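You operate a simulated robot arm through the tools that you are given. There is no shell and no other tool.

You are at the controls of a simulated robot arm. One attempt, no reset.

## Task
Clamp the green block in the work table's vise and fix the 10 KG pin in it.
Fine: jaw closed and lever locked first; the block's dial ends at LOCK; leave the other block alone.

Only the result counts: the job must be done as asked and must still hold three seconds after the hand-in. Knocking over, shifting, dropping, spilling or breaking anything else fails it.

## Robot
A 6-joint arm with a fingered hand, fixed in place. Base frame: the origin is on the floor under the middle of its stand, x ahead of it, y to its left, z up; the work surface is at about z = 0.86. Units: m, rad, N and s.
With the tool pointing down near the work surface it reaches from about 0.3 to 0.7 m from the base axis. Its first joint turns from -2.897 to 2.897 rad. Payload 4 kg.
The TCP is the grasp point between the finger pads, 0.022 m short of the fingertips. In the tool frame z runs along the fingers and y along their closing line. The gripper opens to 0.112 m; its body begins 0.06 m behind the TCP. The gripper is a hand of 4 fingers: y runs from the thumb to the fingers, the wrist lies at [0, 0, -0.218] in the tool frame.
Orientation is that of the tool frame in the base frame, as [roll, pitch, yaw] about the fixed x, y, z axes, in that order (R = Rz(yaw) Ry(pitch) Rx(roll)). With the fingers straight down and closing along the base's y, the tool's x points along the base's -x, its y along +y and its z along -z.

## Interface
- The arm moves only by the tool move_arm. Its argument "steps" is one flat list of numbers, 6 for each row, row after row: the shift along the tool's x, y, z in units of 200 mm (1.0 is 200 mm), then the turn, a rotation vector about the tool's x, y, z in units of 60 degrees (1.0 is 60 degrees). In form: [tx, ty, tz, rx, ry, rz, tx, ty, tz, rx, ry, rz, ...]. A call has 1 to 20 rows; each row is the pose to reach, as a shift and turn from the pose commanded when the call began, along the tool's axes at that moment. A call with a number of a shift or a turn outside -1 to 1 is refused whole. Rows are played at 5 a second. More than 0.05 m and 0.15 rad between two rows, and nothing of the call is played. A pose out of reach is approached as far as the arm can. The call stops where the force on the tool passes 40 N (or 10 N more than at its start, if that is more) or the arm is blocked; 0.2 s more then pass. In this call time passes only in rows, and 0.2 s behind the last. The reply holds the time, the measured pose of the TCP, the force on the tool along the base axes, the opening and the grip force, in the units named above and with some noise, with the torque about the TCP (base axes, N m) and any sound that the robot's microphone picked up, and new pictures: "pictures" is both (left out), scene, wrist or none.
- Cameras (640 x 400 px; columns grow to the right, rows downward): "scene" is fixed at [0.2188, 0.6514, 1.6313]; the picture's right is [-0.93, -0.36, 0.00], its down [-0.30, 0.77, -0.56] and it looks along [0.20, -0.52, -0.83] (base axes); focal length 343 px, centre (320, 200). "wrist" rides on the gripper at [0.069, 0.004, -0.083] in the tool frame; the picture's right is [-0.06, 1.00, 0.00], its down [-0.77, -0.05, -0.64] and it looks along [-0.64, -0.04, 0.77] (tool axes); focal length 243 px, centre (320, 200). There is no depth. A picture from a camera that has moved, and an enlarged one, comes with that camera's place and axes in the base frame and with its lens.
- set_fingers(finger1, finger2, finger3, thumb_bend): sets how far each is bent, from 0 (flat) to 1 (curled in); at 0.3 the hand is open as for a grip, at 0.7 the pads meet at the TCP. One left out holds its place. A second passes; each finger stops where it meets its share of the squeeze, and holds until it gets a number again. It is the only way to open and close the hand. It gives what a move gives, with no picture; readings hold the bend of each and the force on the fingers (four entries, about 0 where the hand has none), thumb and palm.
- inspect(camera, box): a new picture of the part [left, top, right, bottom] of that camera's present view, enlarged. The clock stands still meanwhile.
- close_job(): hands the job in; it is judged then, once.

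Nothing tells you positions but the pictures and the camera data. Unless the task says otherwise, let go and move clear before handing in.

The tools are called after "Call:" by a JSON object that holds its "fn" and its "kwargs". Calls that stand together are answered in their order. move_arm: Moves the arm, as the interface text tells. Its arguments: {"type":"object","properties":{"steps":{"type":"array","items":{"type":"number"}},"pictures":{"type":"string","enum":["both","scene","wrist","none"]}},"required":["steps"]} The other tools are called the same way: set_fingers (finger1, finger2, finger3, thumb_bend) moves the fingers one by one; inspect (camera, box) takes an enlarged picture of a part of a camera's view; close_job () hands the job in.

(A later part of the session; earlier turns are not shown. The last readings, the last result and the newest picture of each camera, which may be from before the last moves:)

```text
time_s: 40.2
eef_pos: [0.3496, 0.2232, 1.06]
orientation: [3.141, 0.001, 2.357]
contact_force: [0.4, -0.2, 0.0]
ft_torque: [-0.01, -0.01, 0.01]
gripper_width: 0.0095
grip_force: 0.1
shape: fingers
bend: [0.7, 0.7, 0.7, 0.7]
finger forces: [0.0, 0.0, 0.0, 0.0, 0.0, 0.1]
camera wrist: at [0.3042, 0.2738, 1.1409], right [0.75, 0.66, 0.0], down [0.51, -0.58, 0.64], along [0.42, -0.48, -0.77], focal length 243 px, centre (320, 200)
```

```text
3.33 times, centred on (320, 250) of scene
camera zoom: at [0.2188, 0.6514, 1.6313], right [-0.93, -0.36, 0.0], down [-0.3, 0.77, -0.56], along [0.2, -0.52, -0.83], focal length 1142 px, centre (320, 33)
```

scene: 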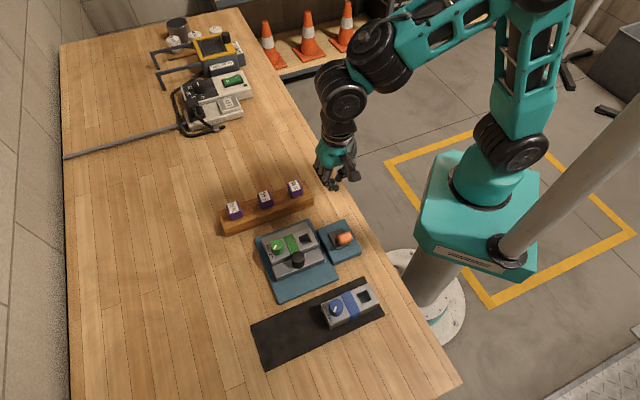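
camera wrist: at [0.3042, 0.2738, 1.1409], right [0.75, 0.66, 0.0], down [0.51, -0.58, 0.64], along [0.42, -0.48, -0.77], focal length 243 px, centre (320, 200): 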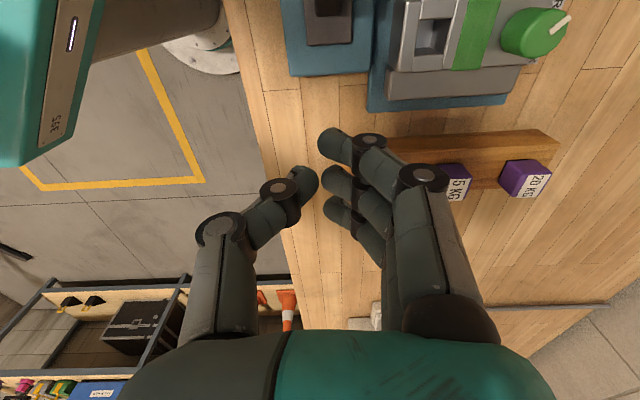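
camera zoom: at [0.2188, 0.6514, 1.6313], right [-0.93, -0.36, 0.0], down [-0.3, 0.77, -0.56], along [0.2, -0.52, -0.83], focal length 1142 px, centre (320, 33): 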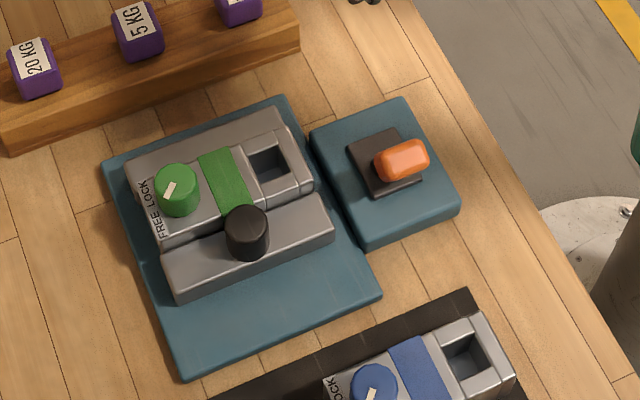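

Jaw, block and lever hold. I turn the hand another 90° so the thumb will be on the knob side later, and move above the 10 KG pin.

Call:
{"fn": "move_arm", "kwargs": {"steps": [-0.061, 0.036, 0, 0, 0, 0.125, -0.122, 0.072, 0, 0, 0, 0.25, -0.183, 0.108, 0, 0, 0, 0.375, -0.244, 0.145, 0, 0, 0, 0.5, -0.305, 0.181, 0, 0, 0, 0.625, -0.366, 0.217, 0, 0, 0, 0.75, -0.427, 0.254, 0, 0, 0, 0.875, -0.488, 0.29, 0, 0, 0, 1.0], "pictures": "none"}}

Call:
{"fn": "move_arm", "kwargs": {"steps": [0, 0, 0, 0, 0, 0.125, 0, 0, 0, 0, 0, 0.25, 0, 0, 0, 0, 0, 0.375, 0, 0, 0, 0, 0, 0.5]}}

Call:
{"fn": "set_fingers", "kwargs": {"finger1": 0.45, "finger2": 0.45, "finger3": 0.45, "thumb_bend": 0.45}}

Call:
{"fn": "inspect", "kwargs": {"camera": "wrist", "box": [220, 20, 420, 170]}}

```text
time_s: 42.0
eef_pos: [0.4592, 0.1906, 1.0591]
orientation: [-3.141, 0.001, 1.308]
contact_force: [0.6, -0.4, 0.2]
ft_torque: [-0.03, -0.02, 0.0]
gripper_width: 0.0094
grip_force: 0.1
shape: fingers
bend: [0.7, 0.7, 0.7, 0.7]
finger forces: [0.0, 0.0, 0.0, 0.1, 0.1, 0.0]
```

```text
time_s: 43.0
eef_pos: [0.4598, 0.1918, 1.06]
orientation: [3.141, -0.001, 0.782]
contact_force: [0.2, -0.6, 0.3]
ft_torque: [-0.01, 0.0, -0.01]
gripper_width: 0.0098
grip_force: 0.1
shape: fingers
bend: [0.7, 0.7, 0.7, 0.7]
finger forces: [0.1, 0.1, 0.1, 0.0, 0.0, 0.1]
camera wrist: at [0.512, 0.2363, 1.1423], right [0.66, -0.75, 0.0], down [-0.58, -0.51, 0.64], along [-0.48, -0.42, -0.77], focal length 243 px, centre (320, 200)
```

scene: 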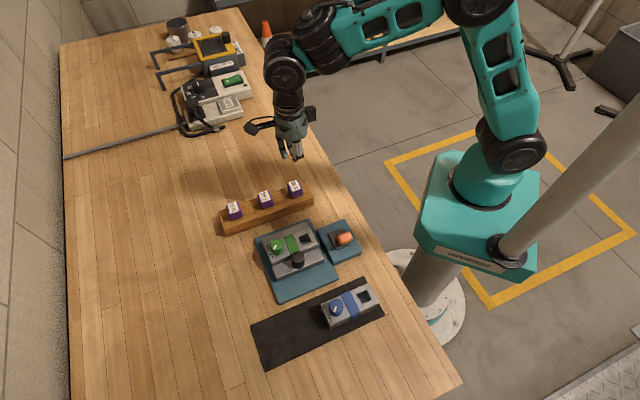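
wrist: 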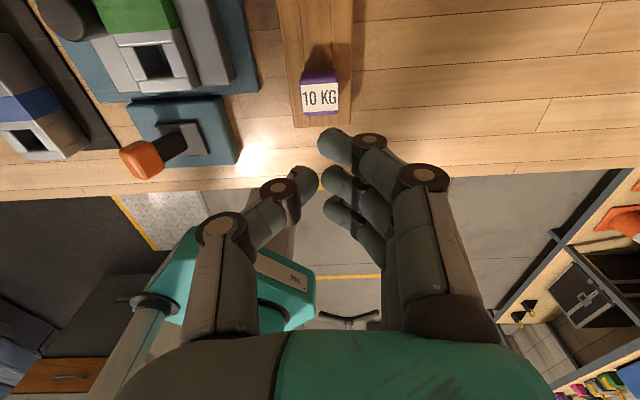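

```text
time_s: 44.0
eef_pos: [0.4597, 0.1906, 1.0613]
orientation: [-3.14, -0.001, 0.784]
contact_force: [-0.9, -0.8, -0.2]
ft_torque: [0.01, 0.01, 0.02]
gripper_width: 0.0707
grip_force: 0.2
shape: fingers
bend: [0.45, 0.45, 0.45, 0.45]
finger forces: [0.1, 0.1, 0.0, 0.0, 0.0, 0.0]
```

```text
2.67 times, centred on (320, 95) of wrist
camera zoom: at [0.5119, 0.2364, 1.1423], right [0.66, -0.75, 0.0], down [-0.58, -0.51, 0.64], along [-0.48, -0.42, -0.77], focal length 647 px, centre (320, 480)
```

zoom: 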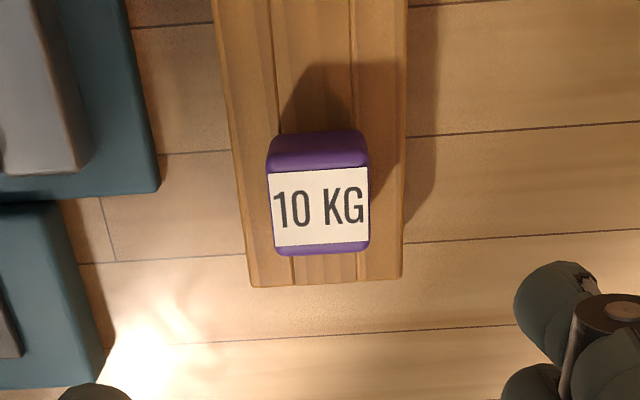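

The flip worked, and the pin head is 3.8 mm ahead of the tool axis along +u. I correct that and descend over the 10 KG pin.

Call:
{"fn": "move_arm", "kwargs": {"steps": [0.018, 0, 0.06, 0, 0, 0, 0.018, 0, 0.18, 0, 0, 0, 0.018, 0, 0.32, 0, 0, 0, 0.018, 0, 0.44, 0, 0, 0, 0.018, 0, 0.53, 0, 0, 0]}}

Call:
{"fn": "inspect", "kwargs": {"camera": "wrist", "box": [220, 80, 420, 230]}}

Call:
{"fn": "inspect", "kwargs": {"camera": "scene", "box": [240, 150, 340, 230]}}

```text
time_s: 45.2
eef_pos: [0.4624, 0.1944, 0.9551]
orientation: [-3.141, 0.001, 0.785]
contact_force: [-0.6, 0.0, -0.4]
ft_torque: [0.01, 0.0, 0.0]
gripper_width: 0.0706
grip_force: 0.2
shape: fingers
bend: [0.45, 0.45, 0.45, 0.45]
finger forces: [0.1, 0.0, 0.0, 0.0, 0.1, 0.0]
camera wrist: at [0.5136, 0.2401, 1.0369], right [0.66, -0.75, 0.0], down [-0.58, -0.51, 0.64], along [-0.48, -0.42, -0.77], focal length 243 px, centre (320, 200)
```

scene: 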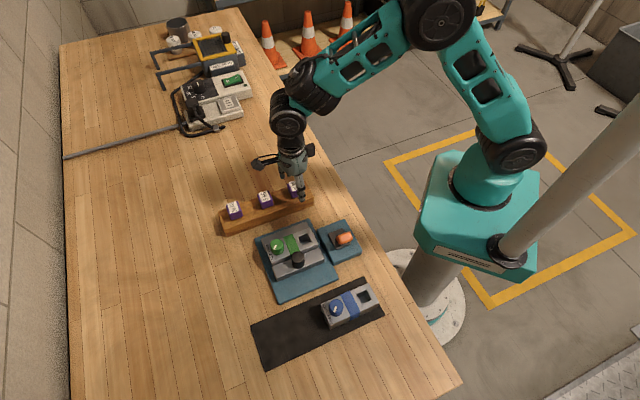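
wrist: 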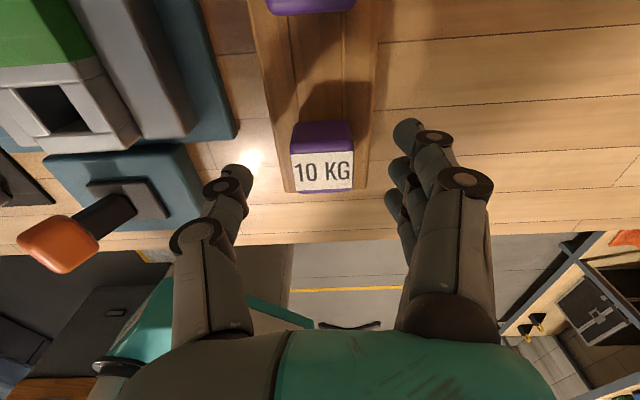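

```text
2.67 times, centred on (320, 155) of wrist
camera zoom: at [0.5136, 0.2401, 1.0369], right [0.66, -0.75, 0.0], down [-0.58, -0.51, 0.64], along [-0.48, -0.42, -0.77], focal length 647 px, centre (320, 320)
```

zoom: 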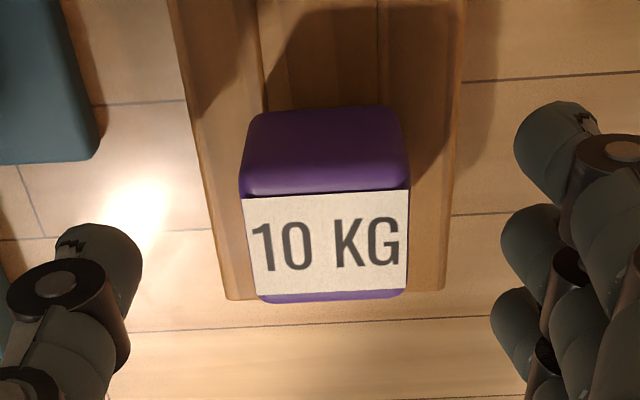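

```text
5.00 times, centred on (290, 190) of scene
camera zoom: at [0.2188, 0.6514, 1.6313], right [-0.93, -0.36, 0.0], down [-0.3, 0.77, -0.56], along [0.2, -0.52, -0.83], focal length 1713 px, centre (470, 250)
```

zoom: 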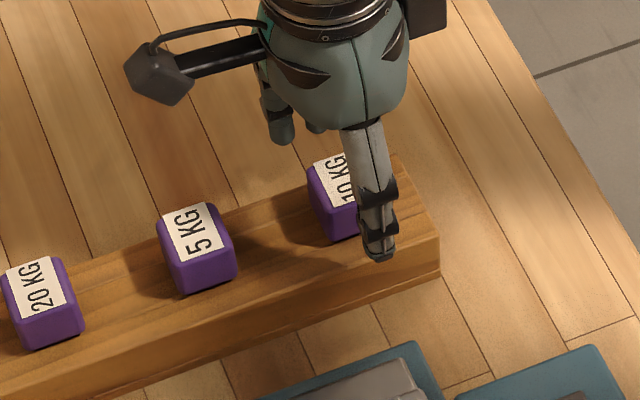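

Nearly centred, about 2 mm off each way. I correct that and lower to grip height, with the fingertips just above the rack top.

Call:
{"fn": "move_arm", "kwargs": {"steps": [-0.01, 0.009, 0.05, 0, 0, 0, -0.01, 0.009, 0.1, 0, 0, 0, -0.01, 0.009, 0.145, 0, 0, 0]}}

Call:
{"fn": "inspect", "kwargs": {"camera": "wrist", "box": [200, 80, 440, 260]}}

Call:
{"fn": "inspect", "kwargs": {"camera": "scene", "box": [270, 160, 330, 220]}}

```text
time_s: 46.0
eef_pos: [0.4606, 0.1916, 0.9254]
orientation: [-3.141, 0.0, 0.786]
contact_force: [0.1, 0.3, 0.0]
ft_torque: [0.02, -0.03, 0.03]
gripper_width: 0.0706
grip_force: 0.0
shape: fingers
bend: [0.45, 0.45, 0.45, 0.45]
finger forces: [0.0, 0.0, 0.0, 0.0, 0.0, 0.1]
camera wrist: at [0.5132, 0.2361, 1.0082], right [0.66, -0.75, 0.0], down [-0.58, -0.51, 0.64], along [-0.48, -0.42, -0.77], focal length 243 px, centre (320, 200)
```

scene: 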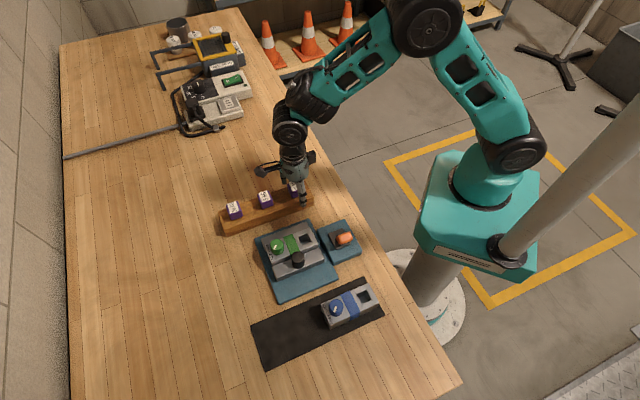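
wrist: 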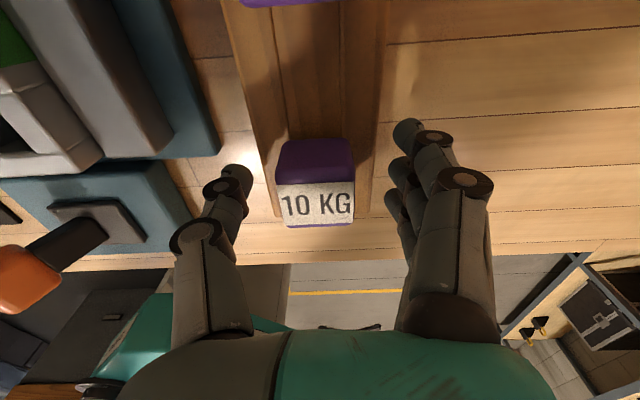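

```text
2.22 times, centred on (320, 170) of wrist
camera zoom: at [0.5132, 0.2361, 1.0082], right [0.66, -0.75, 0.0], down [-0.58, -0.51, 0.64], along [-0.48, -0.42, -0.77], focal length 539 px, centre (320, 267)
```

zoom: 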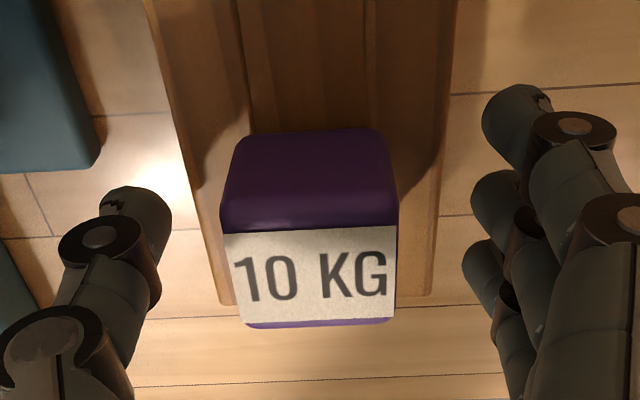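

```text
6.67 times, centred on (300, 190) of scene
camera zoom: at [0.2188, 0.6514, 1.6313], right [-0.93, -0.36, 0.0], down [-0.3, 0.77, -0.56], along [0.2, -0.52, -0.83], focal length 2284 px, centre (453, 267)
```

zoom: 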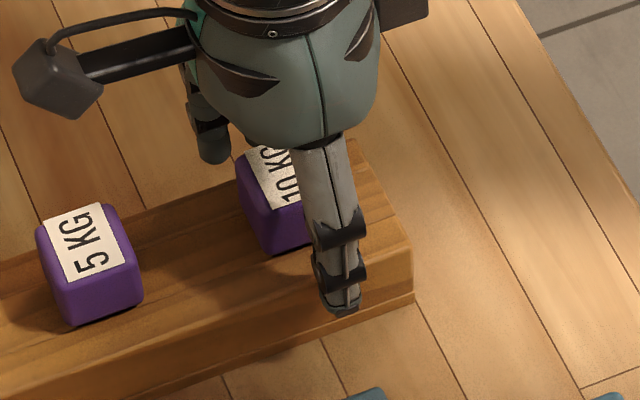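

Head centred within about 1 mm. Closing on it now.

Call:
{"fn": "set_fingers", "kwargs": {"finger1": 0.68, "finger2": 0.68, "finger3": 0.68, "thumb_bend": 0.68}}

Call:
{"fn": "inspect", "kwargs": {"camera": "wrist", "box": [200, 80, 440, 260]}}

Call:
{"fn": "inspect", "kwargs": {"camera": "scene", "box": [270, 160, 330, 220]}}

```text
time_s: 47.0
eef_pos: [0.4624, 0.1912, 0.9271]
orientation: [-3.141, 0.0, 0.784]
contact_force: [10.5, -8.1, -0.6]
ft_torque: [-0.16, -0.26, 0.08]
gripper_width: 0.0338
grip_force: 13.7
shape: fingers
bend: [0.56, 0.56, 0.56, 0.65]
finger forces: [7.0, 7.0, 6.9, 0.0, 7.3, 0.1]
```

```text
2.22 times, centred on (320, 170) of wrist
camera zoom: at [0.5138, 0.2356, 1.0085], right [0.66, -0.75, 0.0], down [-0.58, -0.51, 0.64], along [-0.48, -0.42, -0.77], focal length 539 px, centre (320, 267)
```

zoom: 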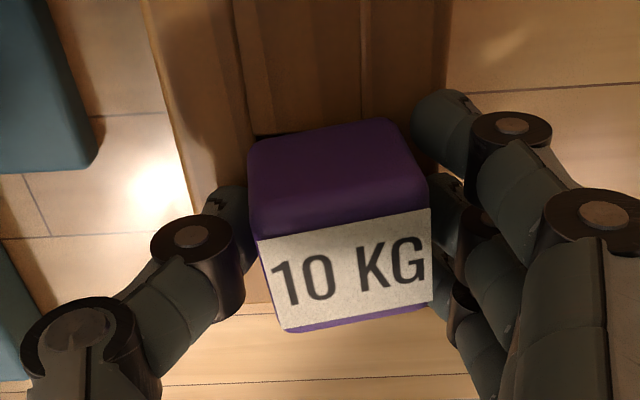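

```text
6.67 times, centred on (300, 190) of scene
camera zoom: at [0.2188, 0.6514, 1.6313], right [-0.93, -0.36, 0.0], down [-0.3, 0.77, -0.56], along [0.2, -0.52, -0.83], focal length 2284 px, centre (453, 267)
```

zoom: 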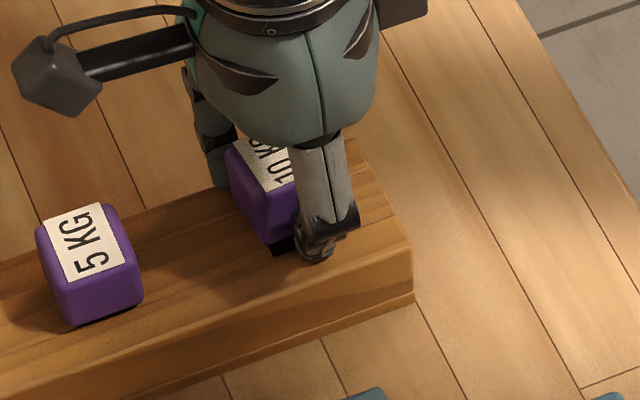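

The thumb arrived first and tilted the pin in its loose rack hole. I reopen so it settles upright, then re-centre and close more evenly.

Call:
{"fn": "set_fingers", "kwargs": {"finger1": 0.54, "finger2": 0.54, "finger3": 0.54, "thumb_bend": 0.6}}

Call:
{"fn": "set_fingers", "kwargs": {"finger1": 0.5, "finger2": 0.5, "finger3": 0.5, "thumb_bend": 0.5}}

Call:
{"fn": "inspect", "kwargs": {"camera": "wrist", "box": [200, 80, 440, 260]}}

Call:
{"fn": "inspect", "kwargs": {"camera": "scene", "box": [270, 160, 330, 220]}}

```text
time_s: 48.0
eef_pos: [0.4603, 0.19, 0.9256]
orientation: [-3.141, 0.0, 0.785]
contact_force: [-1.9, 0.7, 9.2]
ft_torque: [0.12, 0.21, 0.04]
gripper_width: 0.0384
grip_force: 4.9
shape: fingers
bend: [0.54, 0.54, 0.54, 0.6]
finger forces: [0.4, 0.5, 0.5, 0.0, 8.5, 0.0]
```

```text
time_s: 49.0
eef_pos: [0.4629, 0.1905, 0.9273]
orientation: [-3.141, -0.002, 0.785]
contact_force: [1.8, -7.2, 26.4]
ft_torque: [0.28, 0.43, 0.06]
gripper_width: 0.0449
grip_force: 13.3
shape: fingers
bend: [0.5, 0.5, 0.5, 0.57]
finger forces: [0.1, 0.0, 0.0, 0.0, 26.4, 0.1]
```

```text
2.22 times, centred on (320, 170) of wrist
camera zoom: at [0.5131, 0.236, 1.0092], right [0.66, -0.75, 0.0], down [-0.58, -0.51, 0.64], along [-0.48, -0.42, -0.77], focal length 539 px, centre (320, 267)
```

zoom: 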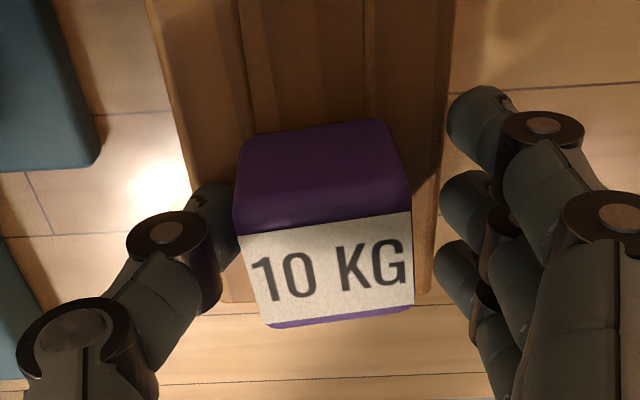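

```text
6.67 times, centred on (300, 190) of scene
camera zoom: at [0.2188, 0.6514, 1.6313], right [-0.93, -0.36, 0.0], down [-0.3, 0.77, -0.56], along [0.2, -0.52, -0.83], focal length 2284 px, centre (453, 267)
```

zoom: 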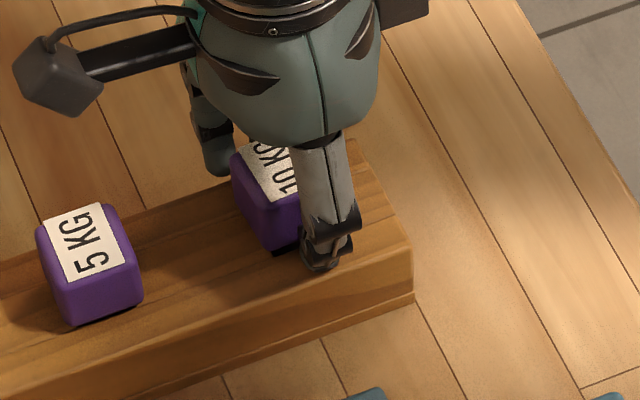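

The thumb tip is pressing on the rack top with 26 N: the tips reach about 28 mm below the TCP at this bend. I raise the hand a little to relieve it.

Call:
{"fn": "move_arm", "kwargs": {"steps": [0, 0, -0.015, 0, 0, 0, 0, 0, -0.035, 0, 0, 0, 0, 0, -0.05, 0, 0, 0], "pictures": "none"}}

Call:
{"fn": "inspect", "kwargs": {"camera": "wrist", "box": [200, 80, 440, 260]}}

Call:
{"fn": "inspect", "kwargs": {"camera": "scene", "box": [270, 160, 330, 220]}}

```text
time_s: 49.8
eef_pos: [0.4625, 0.1912, 0.9367]
orientation: [-3.14, 0.0, 0.785]
contact_force: [-0.4, -0.3, 0.0]
ft_torque: [-0.02, 0.0, 0.02]
gripper_width: 0.0566
grip_force: 0.1
shape: fingers
bend: [0.5, 0.5, 0.5, 0.5]
finger forces: [0.0, 0.0, 0.0, 0.0, 0.1, 0.1]
```

```text
2.22 times, centred on (320, 170) of wrist
camera zoom: at [0.5139, 0.2362, 1.0177], right [0.66, -0.75, 0.0], down [-0.57, -0.51, 0.64], along [-0.48, -0.42, -0.77], focal length 539 px, centre (320, 267)
```

zoom: 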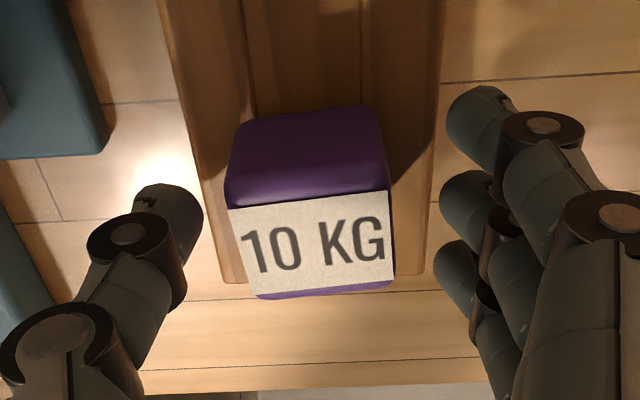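

```text
6.67 times, centred on (300, 190) of scene
camera zoom: at [0.2188, 0.6514, 1.6313], right [-0.93, -0.36, 0.0], down [-0.3, 0.77, -0.56], along [0.2, -0.52, -0.83], focal length 2284 px, centre (453, 267)
```

zoom: 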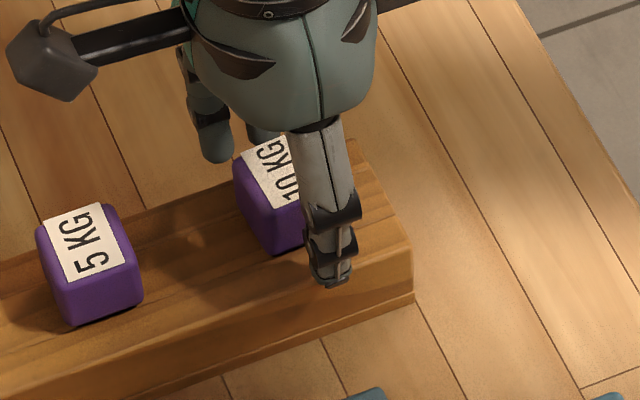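

The pin settled back upright and the hand is centred on it. I lower 4 mm only, then close in two stages.

Call:
{"fn": "move_arm", "kwargs": {"steps": [0, -0.003, 0.01, 0, 0, 0, 0, -0.003, 0.02, 0, 0, 0], "pictures": "none"}}

Call:
{"fn": "set_fingers", "kwargs": {"finger1": 0.58, "finger2": 0.58, "finger3": 0.58, "thumb_bend": 0.58}}

Call:
{"fn": "inspect", "kwargs": {"camera": "wrist", "box": [200, 80, 440, 260]}}

```text
time_s: 50.4
eef_pos: [0.4626, 0.193, 0.9327]
orientation: [-3.14, -0.001, 0.784]
contact_force: [-0.6, -0.3, 0.1]
ft_torque: [0.02, 0.0, 0.0]
gripper_width: 0.0567
grip_force: 0.2
shape: fingers
bend: [0.5, 0.5, 0.5, 0.5]
finger forces: [0.0, 0.1, 0.1, 0.0, 0.0, 0.0]
```

```text
time_s: 51.4
eef_pos: [0.462, 0.1918, 0.933]
orientation: [3.141, 0.0, 0.785]
contact_force: [0.6, -0.6, -0.5]
ft_torque: [0.03, 0.01, 0.01]
gripper_width: 0.039
grip_force: 0.2
shape: fingers
bend: [0.57, 0.57, 0.57, 0.57]
finger forces: [0.1, 0.0, 0.0, 0.0, 0.1, 0.1]
```

```text
2.22 times, centred on (320, 170) of wrist
camera zoom: at [0.5138, 0.2372, 1.0147], right [0.66, -0.75, 0.0], down [-0.58, -0.51, 0.64], along [-0.48, -0.42, -0.77], focal length 539 px, centre (320, 267)
```

zoom: 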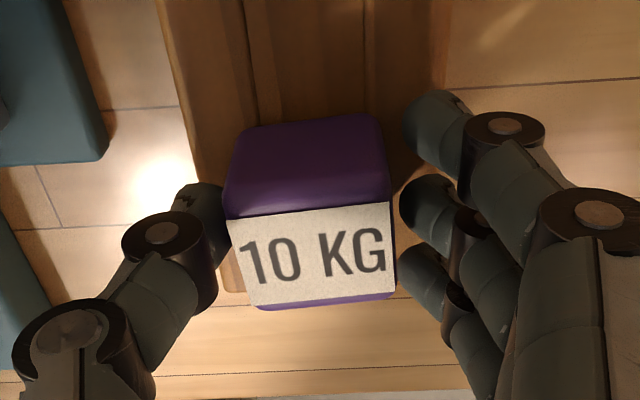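

No contact yet, but the thumb is nearer to the head than the fingers. I shift 1.5 mm and then close.

Call:
{"fn": "move_arm", "kwargs": {"steps": [0, -0.008, 0, 0, 0, 0], "pictures": "none"}}

Call:
{"fn": "set_fingers", "kwargs": {"finger1": 0.66, "finger2": 0.66, "finger3": 0.66, "thumb_bend": 0.66}}

Call:
{"fn": "inspect", "kwargs": {"camera": "wrist", "box": [200, 80, 440, 260]}}

Call:
{"fn": "inspect", "kwargs": {"camera": "scene", "box": [270, 160, 330, 220]}}

```text
time_s: 51.8
eef_pos: [0.4598, 0.1936, 0.9326]
orientation: [-3.141, 0.001, 0.785]
contact_force: [-0.8, -1.0, 0.8]
ft_torque: [0.01, 0.03, 0.0]
gripper_width: 0.0389
grip_force: 0.0
shape: fingers
bend: [0.57, 0.57, 0.57, 0.57]
finger forces: [0.0, 0.1, 0.0, 0.0, 0.1, 0.0]
```

```text
time_s: 52.8
eef_pos: [0.4607, 0.1946, 0.9337]
orientation: [-3.141, 0.0, 0.785]
contact_force: [-0.5, -0.4, -0.1]
ft_torque: [0.01, -0.02, 0.0]
gripper_width: 0.0304
grip_force: 6.0
shape: fingers
bend: [0.61, 0.6, 0.66, 0.62]
finger forces: [2.9, 3.8, 0.1, 0.1, 6.7, 0.0]
```

```text
2.22 times, centred on (320, 170) of wrist
camera zoom: at [0.5125, 0.2391, 1.0145], right [0.66, -0.75, 0.0], down [-0.58, -0.51, 0.64], along [-0.48, -0.42, -0.77], focal length 539 px, centre (320, 267)
```

zoom: 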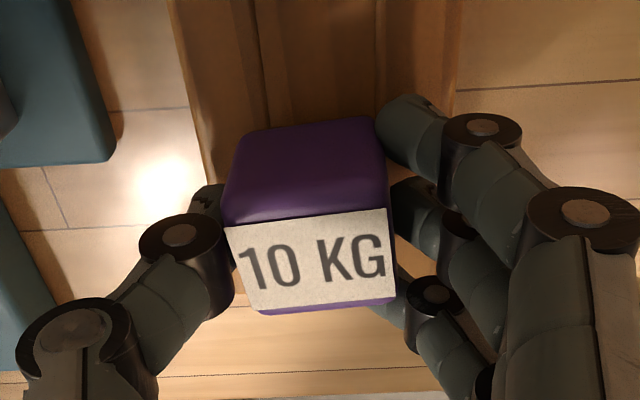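

```text
6.67 times, centred on (300, 190) of scene
camera zoom: at [0.2188, 0.6514, 1.6313], right [-0.93, -0.36, 0.0], down [-0.3, 0.77, -0.56], along [0.2, -0.52, -0.83], focal length 2284 px, centre (453, 267)
```

zoom: 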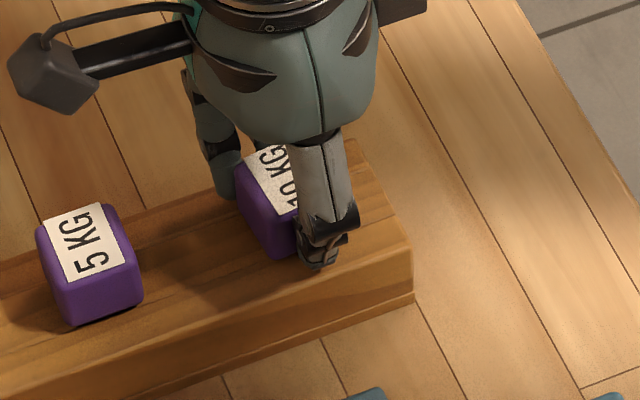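

Grip is now balanced and upright: thumb 6.7 N against two fingers. I lift slowly to see the shaft.

Call:
{"fn": "move_arm", "kwargs": {"steps": [0, 0, -0.02, 0, 0, 0, 0, 0, -0.06, 0, 0, 0, 0, 0, -0.12, 0, 0, 0, 0, 0, -0.2, 0, 0, 0, 0, 0, -0.3, 0, 0, 0, 0, 0, -0.4, 0, 0, 0]}}

Call:
{"fn": "inspect", "kwargs": {"camera": "wrist", "box": [200, 80, 440, 260]}}

Call:
{"fn": "inspect", "kwargs": {"camera": "scene", "box": [260, 110, 330, 200]}}

```text
time_s: 54.2
eef_pos: [0.4607, 0.1922, 1.0121]
orientation: [-3.141, 0.001, 0.785]
contact_force: [0.1, 0.2, -0.7]
ft_torque: [0.04, 0.02, 0.03]
gripper_width: 0.0304
grip_force: 6.9
shape: fingers
bend: [0.61, 0.6, 0.66, 0.62]
finger forces: [2.9, 3.8, 0.0, 0.1, 6.6, 0.0]
camera wrist: at [0.5125, 0.2375, 1.0943], right [0.66, -0.75, 0.0], down [-0.58, -0.51, 0.64], along [-0.48, -0.42, -0.77], focal length 243 px, centre (320, 200)
```

scene: 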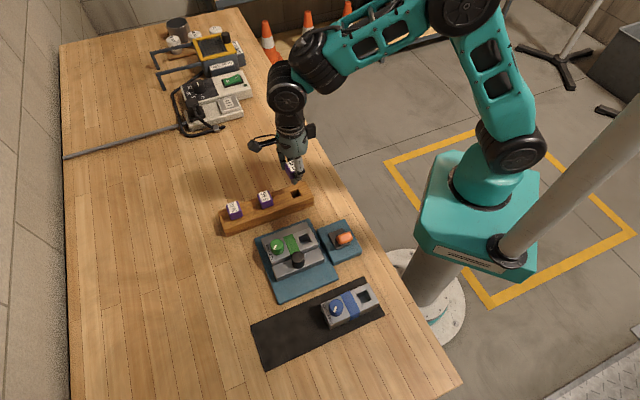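
wrist: 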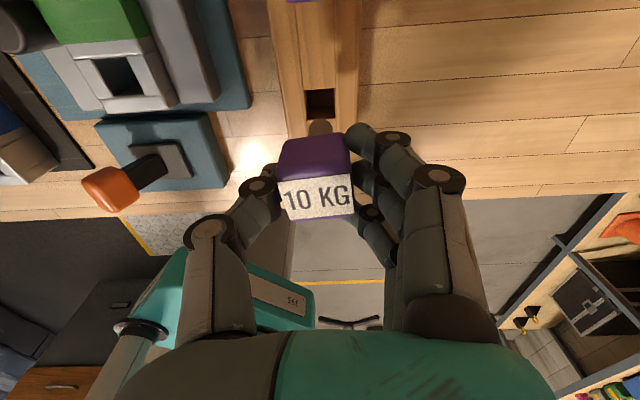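

```text
2.22 times, centred on (320, 170) of wrist
camera zoom: at [0.5125, 0.2375, 1.0943], right [0.66, -0.75, 0.0], down [-0.58, -0.51, 0.64], along [-0.48, -0.42, -0.77], focal length 539 px, centre (320, 267)
```

zoom: 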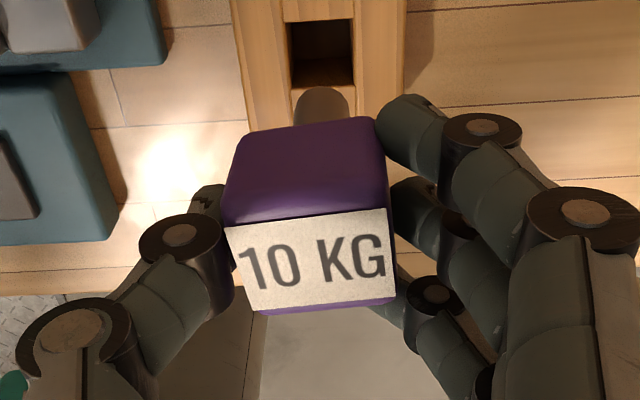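

```text
4.44 times, centred on (295, 155) of scene
camera zoom: at [0.2188, 0.6514, 1.6313], right [-0.93, -0.36, 0.0], down [-0.3, 0.77, -0.56], along [0.2, -0.52, -0.83], focal length 1522 px, centre (431, 400)
```

zoom: 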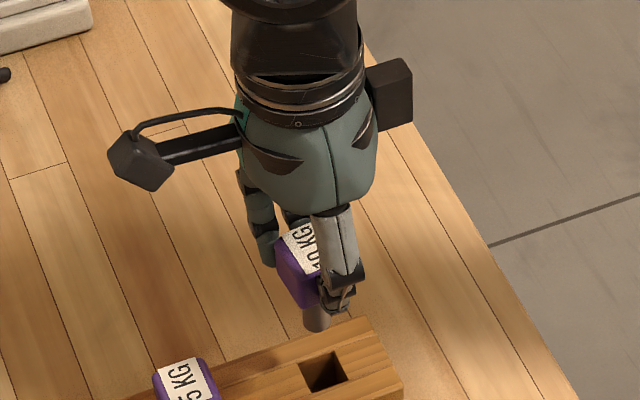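

The pin has a round shaft, much smaller than the square hole, and hangs straight. I carry it over the block's hole, which I estimate at u≈0.495, v≈-0.052.

Call:
{"fn": "move_arm", "kwargs": {"steps": [0.01, -0.06, -0.03, 0, 0, 0, 0.04, -0.17, -0.05, 0, 0, 0, 0.08, -0.32, -0.05, 0, 0, 0, 0.12, -0.46, -0.05, 0, 0, 0, 0.15, -0.59, -0.05, 0, 0, 0, 0.1685, -0.68, -0.05, 0, 0, 0]}}

Call:
{"fn": "inspect", "kwargs": {"camera": "wrist", "box": [200, 40, 440, 220]}}

Call:
{"fn": "inspect", "kwargs": {"camera": "scene", "box": [260, 190, 350, 280]}}

```text
time_s: 55.6
eef_pos: [0.3862, 0.3151, 1.02]
orientation: [-3.141, 0.0, 0.786]
contact_force: [-0.1, 0.1, -0.5]
ft_torque: [0.01, 0.0, 0.0]
gripper_width: 0.03
grip_force: 6.8
shape: fingers
bend: [0.61, 0.6, 0.66, 0.62]
finger forces: [2.9, 3.8, 0.0, 0.0, 6.7, 0.0]
camera wrist: at [0.4402, 0.3596, 1.103], right [0.66, -0.75, 0.0], down [-0.58, -0.51, 0.64], along [-0.48, -0.42, -0.77], focal length 243 px, centre (320, 200)
```

scene: 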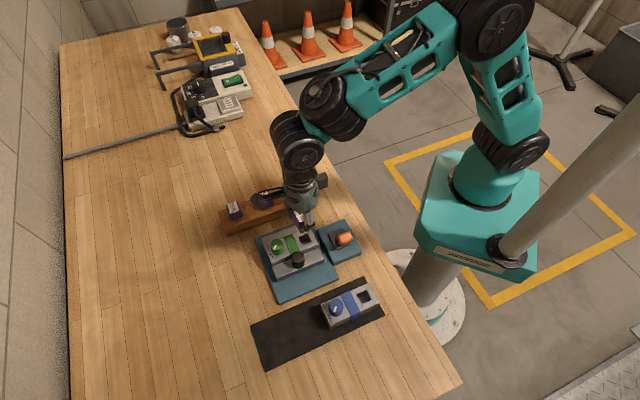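
wrist: 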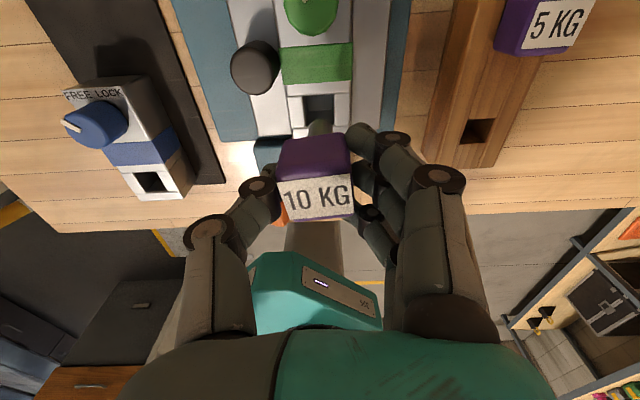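

```text
2.22 times, centred on (320, 130) of wrist
camera zoom: at [0.4402, 0.3596, 1.103], right [0.66, -0.75, 0.0], down [-0.58, -0.51, 0.64], along [-0.48, -0.42, -0.77], focal length 539 px, centre (320, 356)
```

zoom: 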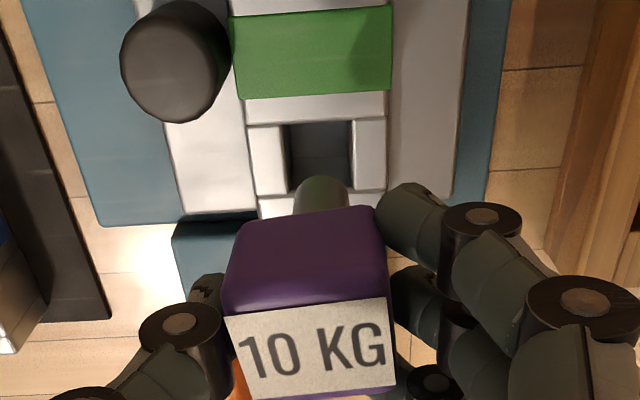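

```text
4.44 times, centred on (305, 235) of scene
camera zoom: at [0.2188, 0.6514, 1.6313], right [-0.93, -0.36, 0.0], down [-0.3, 0.77, -0.56], along [0.2, -0.52, -0.83], focal length 1522 px, centre (387, 44)
```

zoom: 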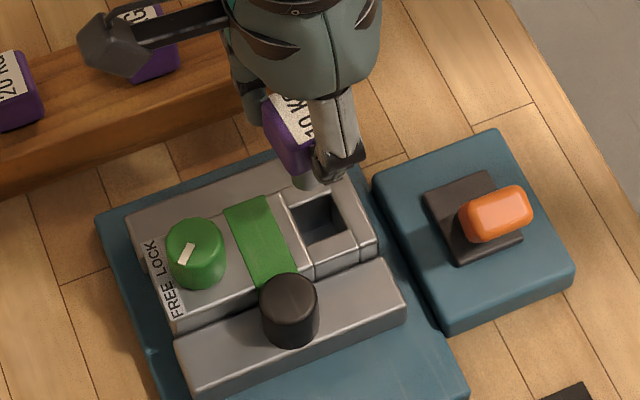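

The shaft lines up with the hole within about 1 mm, against 5 mm of clearance. I lower it while watching the force.

Call:
{"fn": "move_arm", "kwargs": {"steps": [0, -0.003, 0.05, 0, 0, 0, 0, -0.003, 0.11, 0, 0, 0, 0, -0.003, 0.17, 0, 0, 0, 0, -0.003, 0.22, 0, 0, 0]}}

Call:
{"fn": "inspect", "kwargs": {"camera": "wrist", "box": [200, 40, 440, 220]}}

Call:
{"fn": "inspect", "kwargs": {"camera": "scene", "box": [270, 210, 340, 270]}}

```text
time_s: 56.6
eef_pos: [0.3859, 0.3128, 0.9774]
orientation: [-3.142, 0.0, 0.785]
contact_force: [0.2, 0.3, -1.1]
ft_torque: [0.02, -0.02, 0.02]
gripper_width: 0.0301
grip_force: 6.8
shape: fingers
bend: [0.61, 0.6, 0.66, 0.62]
finger forces: [2.8, 3.9, 0.0, 0.0, 6.8, 0.0]
camera wrist: at [0.4389, 0.3594, 1.0592], right [0.66, -0.75, 0.0], down [-0.58, -0.51, 0.64], along [-0.48, -0.42, -0.77], focal length 243 px, centre (320, 200)
```

scene: 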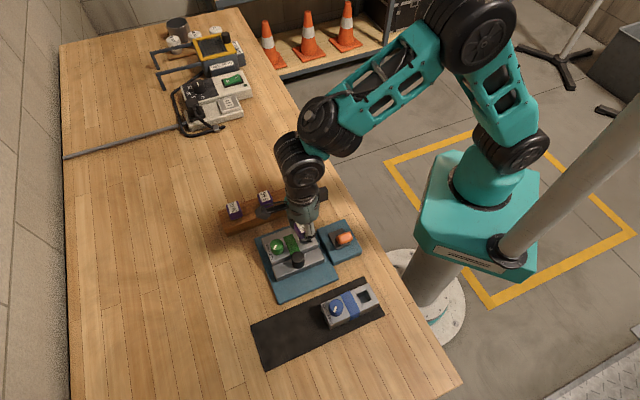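
wrist: 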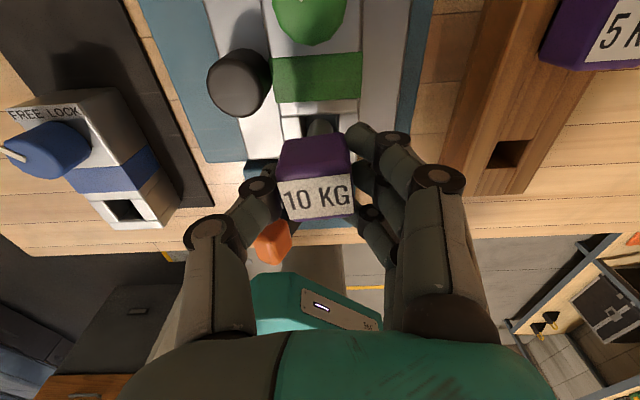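

```text
2.22 times, centred on (320, 130) of wrist
camera zoom: at [0.4389, 0.3594, 1.0592], right [0.66, -0.75, 0.0], down [-0.58, -0.51, 0.64], along [-0.48, -0.42, -0.77], focal length 539 px, centre (320, 356)
```

zoom: 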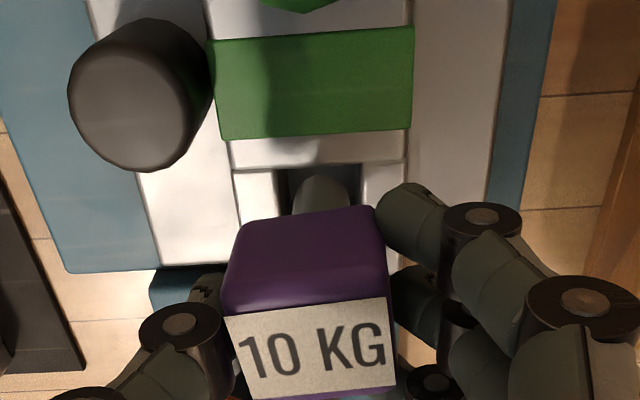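

```text
6.67 times, centred on (305, 240) of scene
camera zoom: at [0.2188, 0.6514, 1.6313], right [-0.93, -0.36, 0.0], down [-0.3, 0.77, -0.56], along [0.2, -0.52, -0.83], focal length 2284 px, centre (420, -67)
```

zoom: 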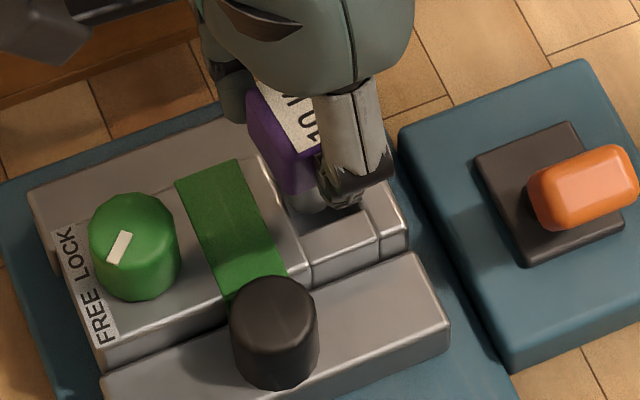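

The shaft is centred in the hole opening, so I continue lowering.

Call:
{"fn": "move_arm", "kwargs": {"steps": [0, 0, 0.025, 0, 0, 0, 0, 0, 0.05, 0, 0, 0, 0, 0, 0.075, 0, 0, 0, 0, 0, 0.1, 0, 0, 0], "pictures": "none"}}

Call:
{"fn": "inspect", "kwargs": {"camera": "wrist", "box": [200, 40, 440, 220]}}

Call:
{"fn": "inspect", "kwargs": {"camera": "scene", "box": [270, 210, 340, 270]}}

```text
time_s: 57.6
eef_pos: [0.3885, 0.3124, 0.9578]
orientation: [-3.141, -0.001, 0.787]
contact_force: [0.4, -0.5, -0.1]
ft_torque: [0.0, -0.01, 0.01]
gripper_width: 0.0301
grip_force: 6.8
shape: fingers
bend: [0.61, 0.6, 0.66, 0.62]
finger forces: [2.9, 3.8, 0.0, 0.0, 6.7, 0.1]
```

```text
2.22 times, centred on (320, 130) of wrist
camera zoom: at [0.4404, 0.3582, 1.0393], right [0.66, -0.75, 0.0], down [-0.58, -0.51, 0.64], along [-0.48, -0.42, -0.77], focal length 539 px, centre (320, 356)
```

zoom: 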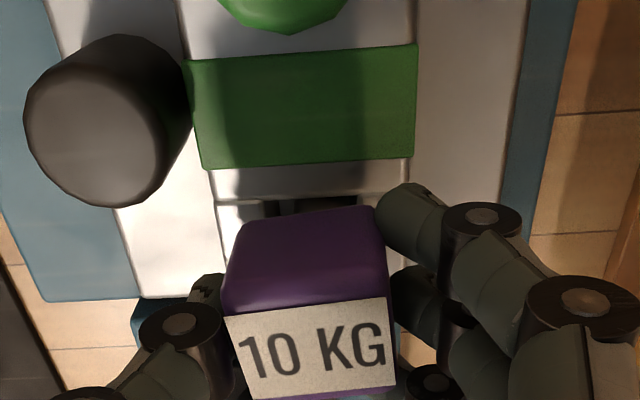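

```text
6.67 times, centred on (305, 240) of scene
camera zoom: at [0.2188, 0.6514, 1.6313], right [-0.93, -0.36, 0.0], down [-0.3, 0.77, -0.56], along [0.2, -0.52, -0.83], focal length 2284 px, centre (420, -67)
```

zoom: 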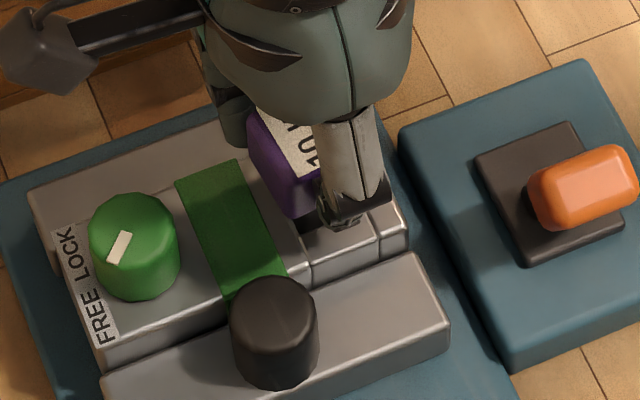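

Call:
{"fn": "move_arm", "kwargs": {"steps": [0, 0, 0.02, 0, 0, 0, 0, 0, 0.04, 0, 0, 0, 0, 0, 0.06, 0, 0, 0], "pictures": "none"}}

Call:
{"fn": "inspect", "kwargs": {"camera": "scene", "box": [270, 210, 340, 270]}}

Call:
{"fn": "inspect", "kwargs": {"camera": "wrist", "box": [200, 80, 440, 260]}}

```text
time_s: 58.4
eef_pos: [0.3873, 0.3127, 0.9453]
orientation: [-3.141, 0.001, 0.785]
contact_force: [0.6, -0.2, -0.3]
ft_torque: [-0.01, 0.01, 0.01]
gripper_width: 0.0303
grip_force: 6.7
shape: fingers
bend: [0.61, 0.6, 0.66, 0.62]
finger forces: [3.0, 3.7, 0.0, 0.0, 6.7, 0.0]
```

```text
6.67 times, centred on (305, 240) of scene
camera zoom: at [0.2188, 0.6514, 1.6313], right [-0.93, -0.36, 0.0], down [-0.3, 0.77, -0.56], along [0.2, -0.52, -0.83], focal length 2284 px, centre (420, -67)
```

zoom: 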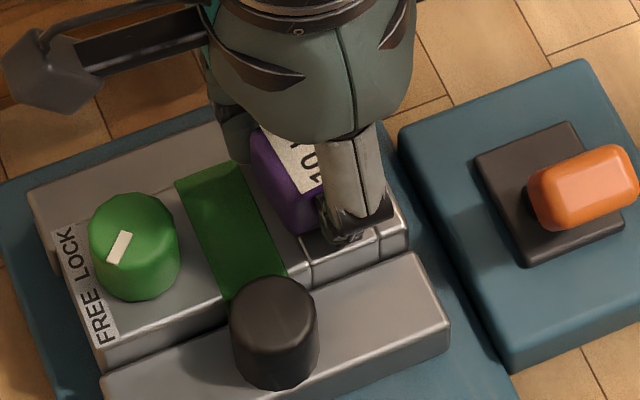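

```text
2.22 times, centred on (320, 170) of wrist
camera zoom: at [0.44, 0.358, 1.0275], right [0.66, -0.75, 0.0], down [-0.58, -0.51, 0.64], along [-0.48, -0.42, -0.77], focal length 539 px, centre (320, 267)
```

zoom: 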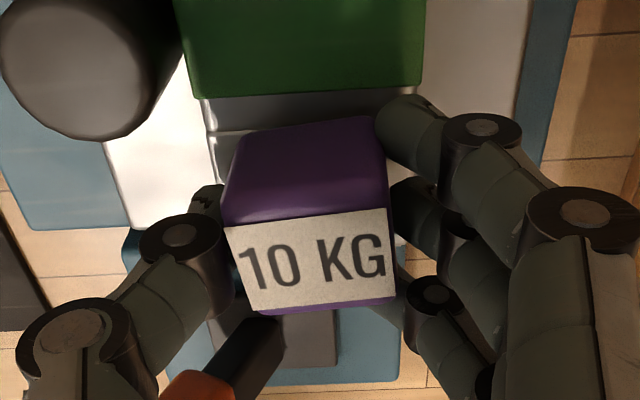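

Call:
{"fn": "move_arm", "kwargs": {"steps": [0, 0, 0.01, 0, 0, 0, 0, 0, 0.02, 0, 0, 0], "pictures": "none"}}

Call:
{"fn": "move_arm", "kwargs": {"steps": [0, 0, 0.007, 0, 0, 0, 0, 0, 0.013, 0, 0, 0], "pictures": "none"}}

```text
time_s: 59.0
eef_pos: [0.388, 0.3121, 0.9426]
orientation: [3.141, 0.0, 0.786]
contact_force: [0.3, 0.4, 0.7]
ft_torque: [0.02, 0.04, 0.02]
gripper_width: 0.0302
grip_force: 7.2
shape: fingers
bend: [0.61, 0.6, 0.66, 0.63]
finger forces: [2.9, 3.9, 0.0, 0.0, 7.0, 0.1]
```

```text
time_s: 59.6
eef_pos: [0.3879, 0.3124, 0.9406]
orientation: [3.141, -0.002, 0.786]
contact_force: [1.8, -0.9, 11.5]
ft_torque: [0.0, -0.09, -0.02]
gripper_width: 0.0298
grip_force: 8.4
shape: fingers
bend: [0.62, 0.61, 0.66, 0.63]
finger forces: [4.4, 5.5, 0.1, 0.0, 7.3, 0.0]
```

Contact at TCP z≈0.942, so the pin has bottomed. I check that it is seated flush.

Call:
{"fn": "inspect", "kwargs": {"camera": "scene", "box": [280, 215, 330, 260]}}

Call:
{"fn": "inspect", "kwargs": {"camera": "wrist", "box": [240, 100, 400, 220]}}

```text
8.89 times, centred on (305, 238) of scene
camera zoom: at [0.2188, 0.6514, 1.6313], right [-0.93, -0.36, 0.0], down [-0.3, 0.77, -0.56], along [0.2, -0.52, -0.83], focal length 3045 px, centre (453, -133)
```

zoom: 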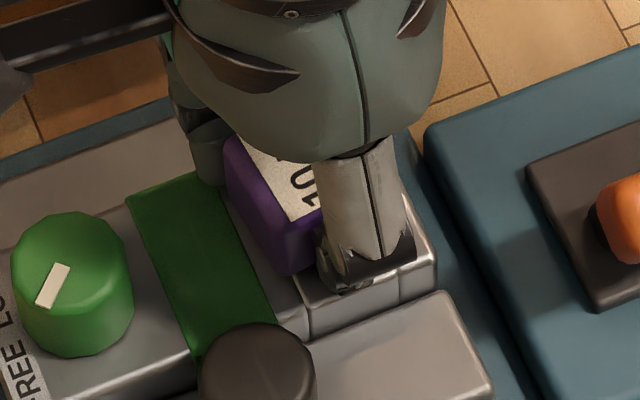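

```text
3.33 times, centred on (320, 160) of wrist
camera zoom: at [0.44, 0.3589, 1.0221], right [0.66, -0.75, 0.0], down [-0.58, -0.51, 0.64], along [-0.48, -0.42, -0.77], focal length 809 px, centre (320, 333)
```

zoom: 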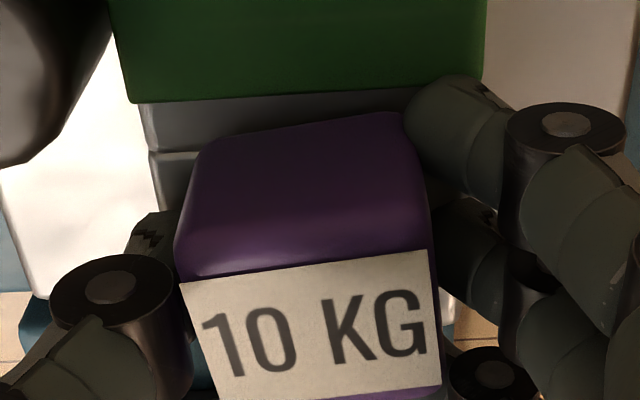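

Seated. I relieve the pressure and release in two stages.

Call:
{"fn": "move_arm", "kwargs": {"steps": [0, 0, -0.008, 0, 0, 0], "pictures": "none"}}

Call:
{"fn": "set_fingers", "kwargs": {"finger1": 0.57, "finger2": 0.57, "finger3": 0.57, "thumb_bend": 0.57}}

Call:
{"fn": "set_fingers", "kwargs": {"finger1": 0.5, "finger2": 0.5, "finger3": 0.5, "thumb_bend": 0.5}}

Call:
{"fn": "inspect", "kwargs": {"camera": "wrist", "box": [200, 80, 440, 260]}}

```text
time_s: 60.0
eef_pos: [0.3872, 0.3127, 0.9409]
orientation: [3.14, -0.001, 0.786]
contact_force: [2.1, -0.7, 5.4]
ft_torque: [-0.01, -0.1, 0.0]
gripper_width: 0.0297
grip_force: 9.0
shape: fingers
bend: [0.62, 0.61, 0.66, 0.63]
finger forces: [4.1, 5.2, 0.0, 0.0, 7.3, 0.0]
```

```text
time_s: 61.0
eef_pos: [0.3879, 0.3144, 0.9406]
orientation: [-3.141, 0.0, 0.784]
contact_force: [0.3, 0.2, -0.5]
ft_torque: [0.01, 0.01, 0.0]
gripper_width: 0.0404
grip_force: 0.0
shape: fingers
bend: [0.56, 0.56, 0.56, 0.56]
finger forces: [0.1, 0.0, 0.0, 0.0, 0.1, 0.0]
```

```text
time_s: 62.0
eef_pos: [0.3864, 0.3142, 0.941]
orientation: [-3.14, 0.0, 0.786]
contact_force: [-0.5, -1.9, -0.4]
ft_torque: [-0.03, -0.01, 0.0]
gripper_width: 0.0566
grip_force: 0.0
shape: fingers
bend: [0.5, 0.5, 0.5, 0.5]
finger forces: [0.0, 0.1, 0.0, 0.1, 0.0, 0.1]
```

```text
2.22 times, centred on (320, 170) of wrist
camera zoom: at [0.4396, 0.3591, 1.0228], right [0.66, -0.75, 0.0], down [-0.58, -0.51, 0.64], along [-0.48, -0.42, -0.77], focal length 539 px, centre (320, 267)
```

zoom: 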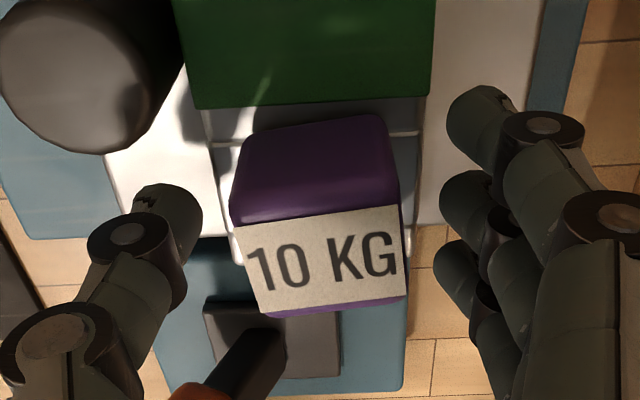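

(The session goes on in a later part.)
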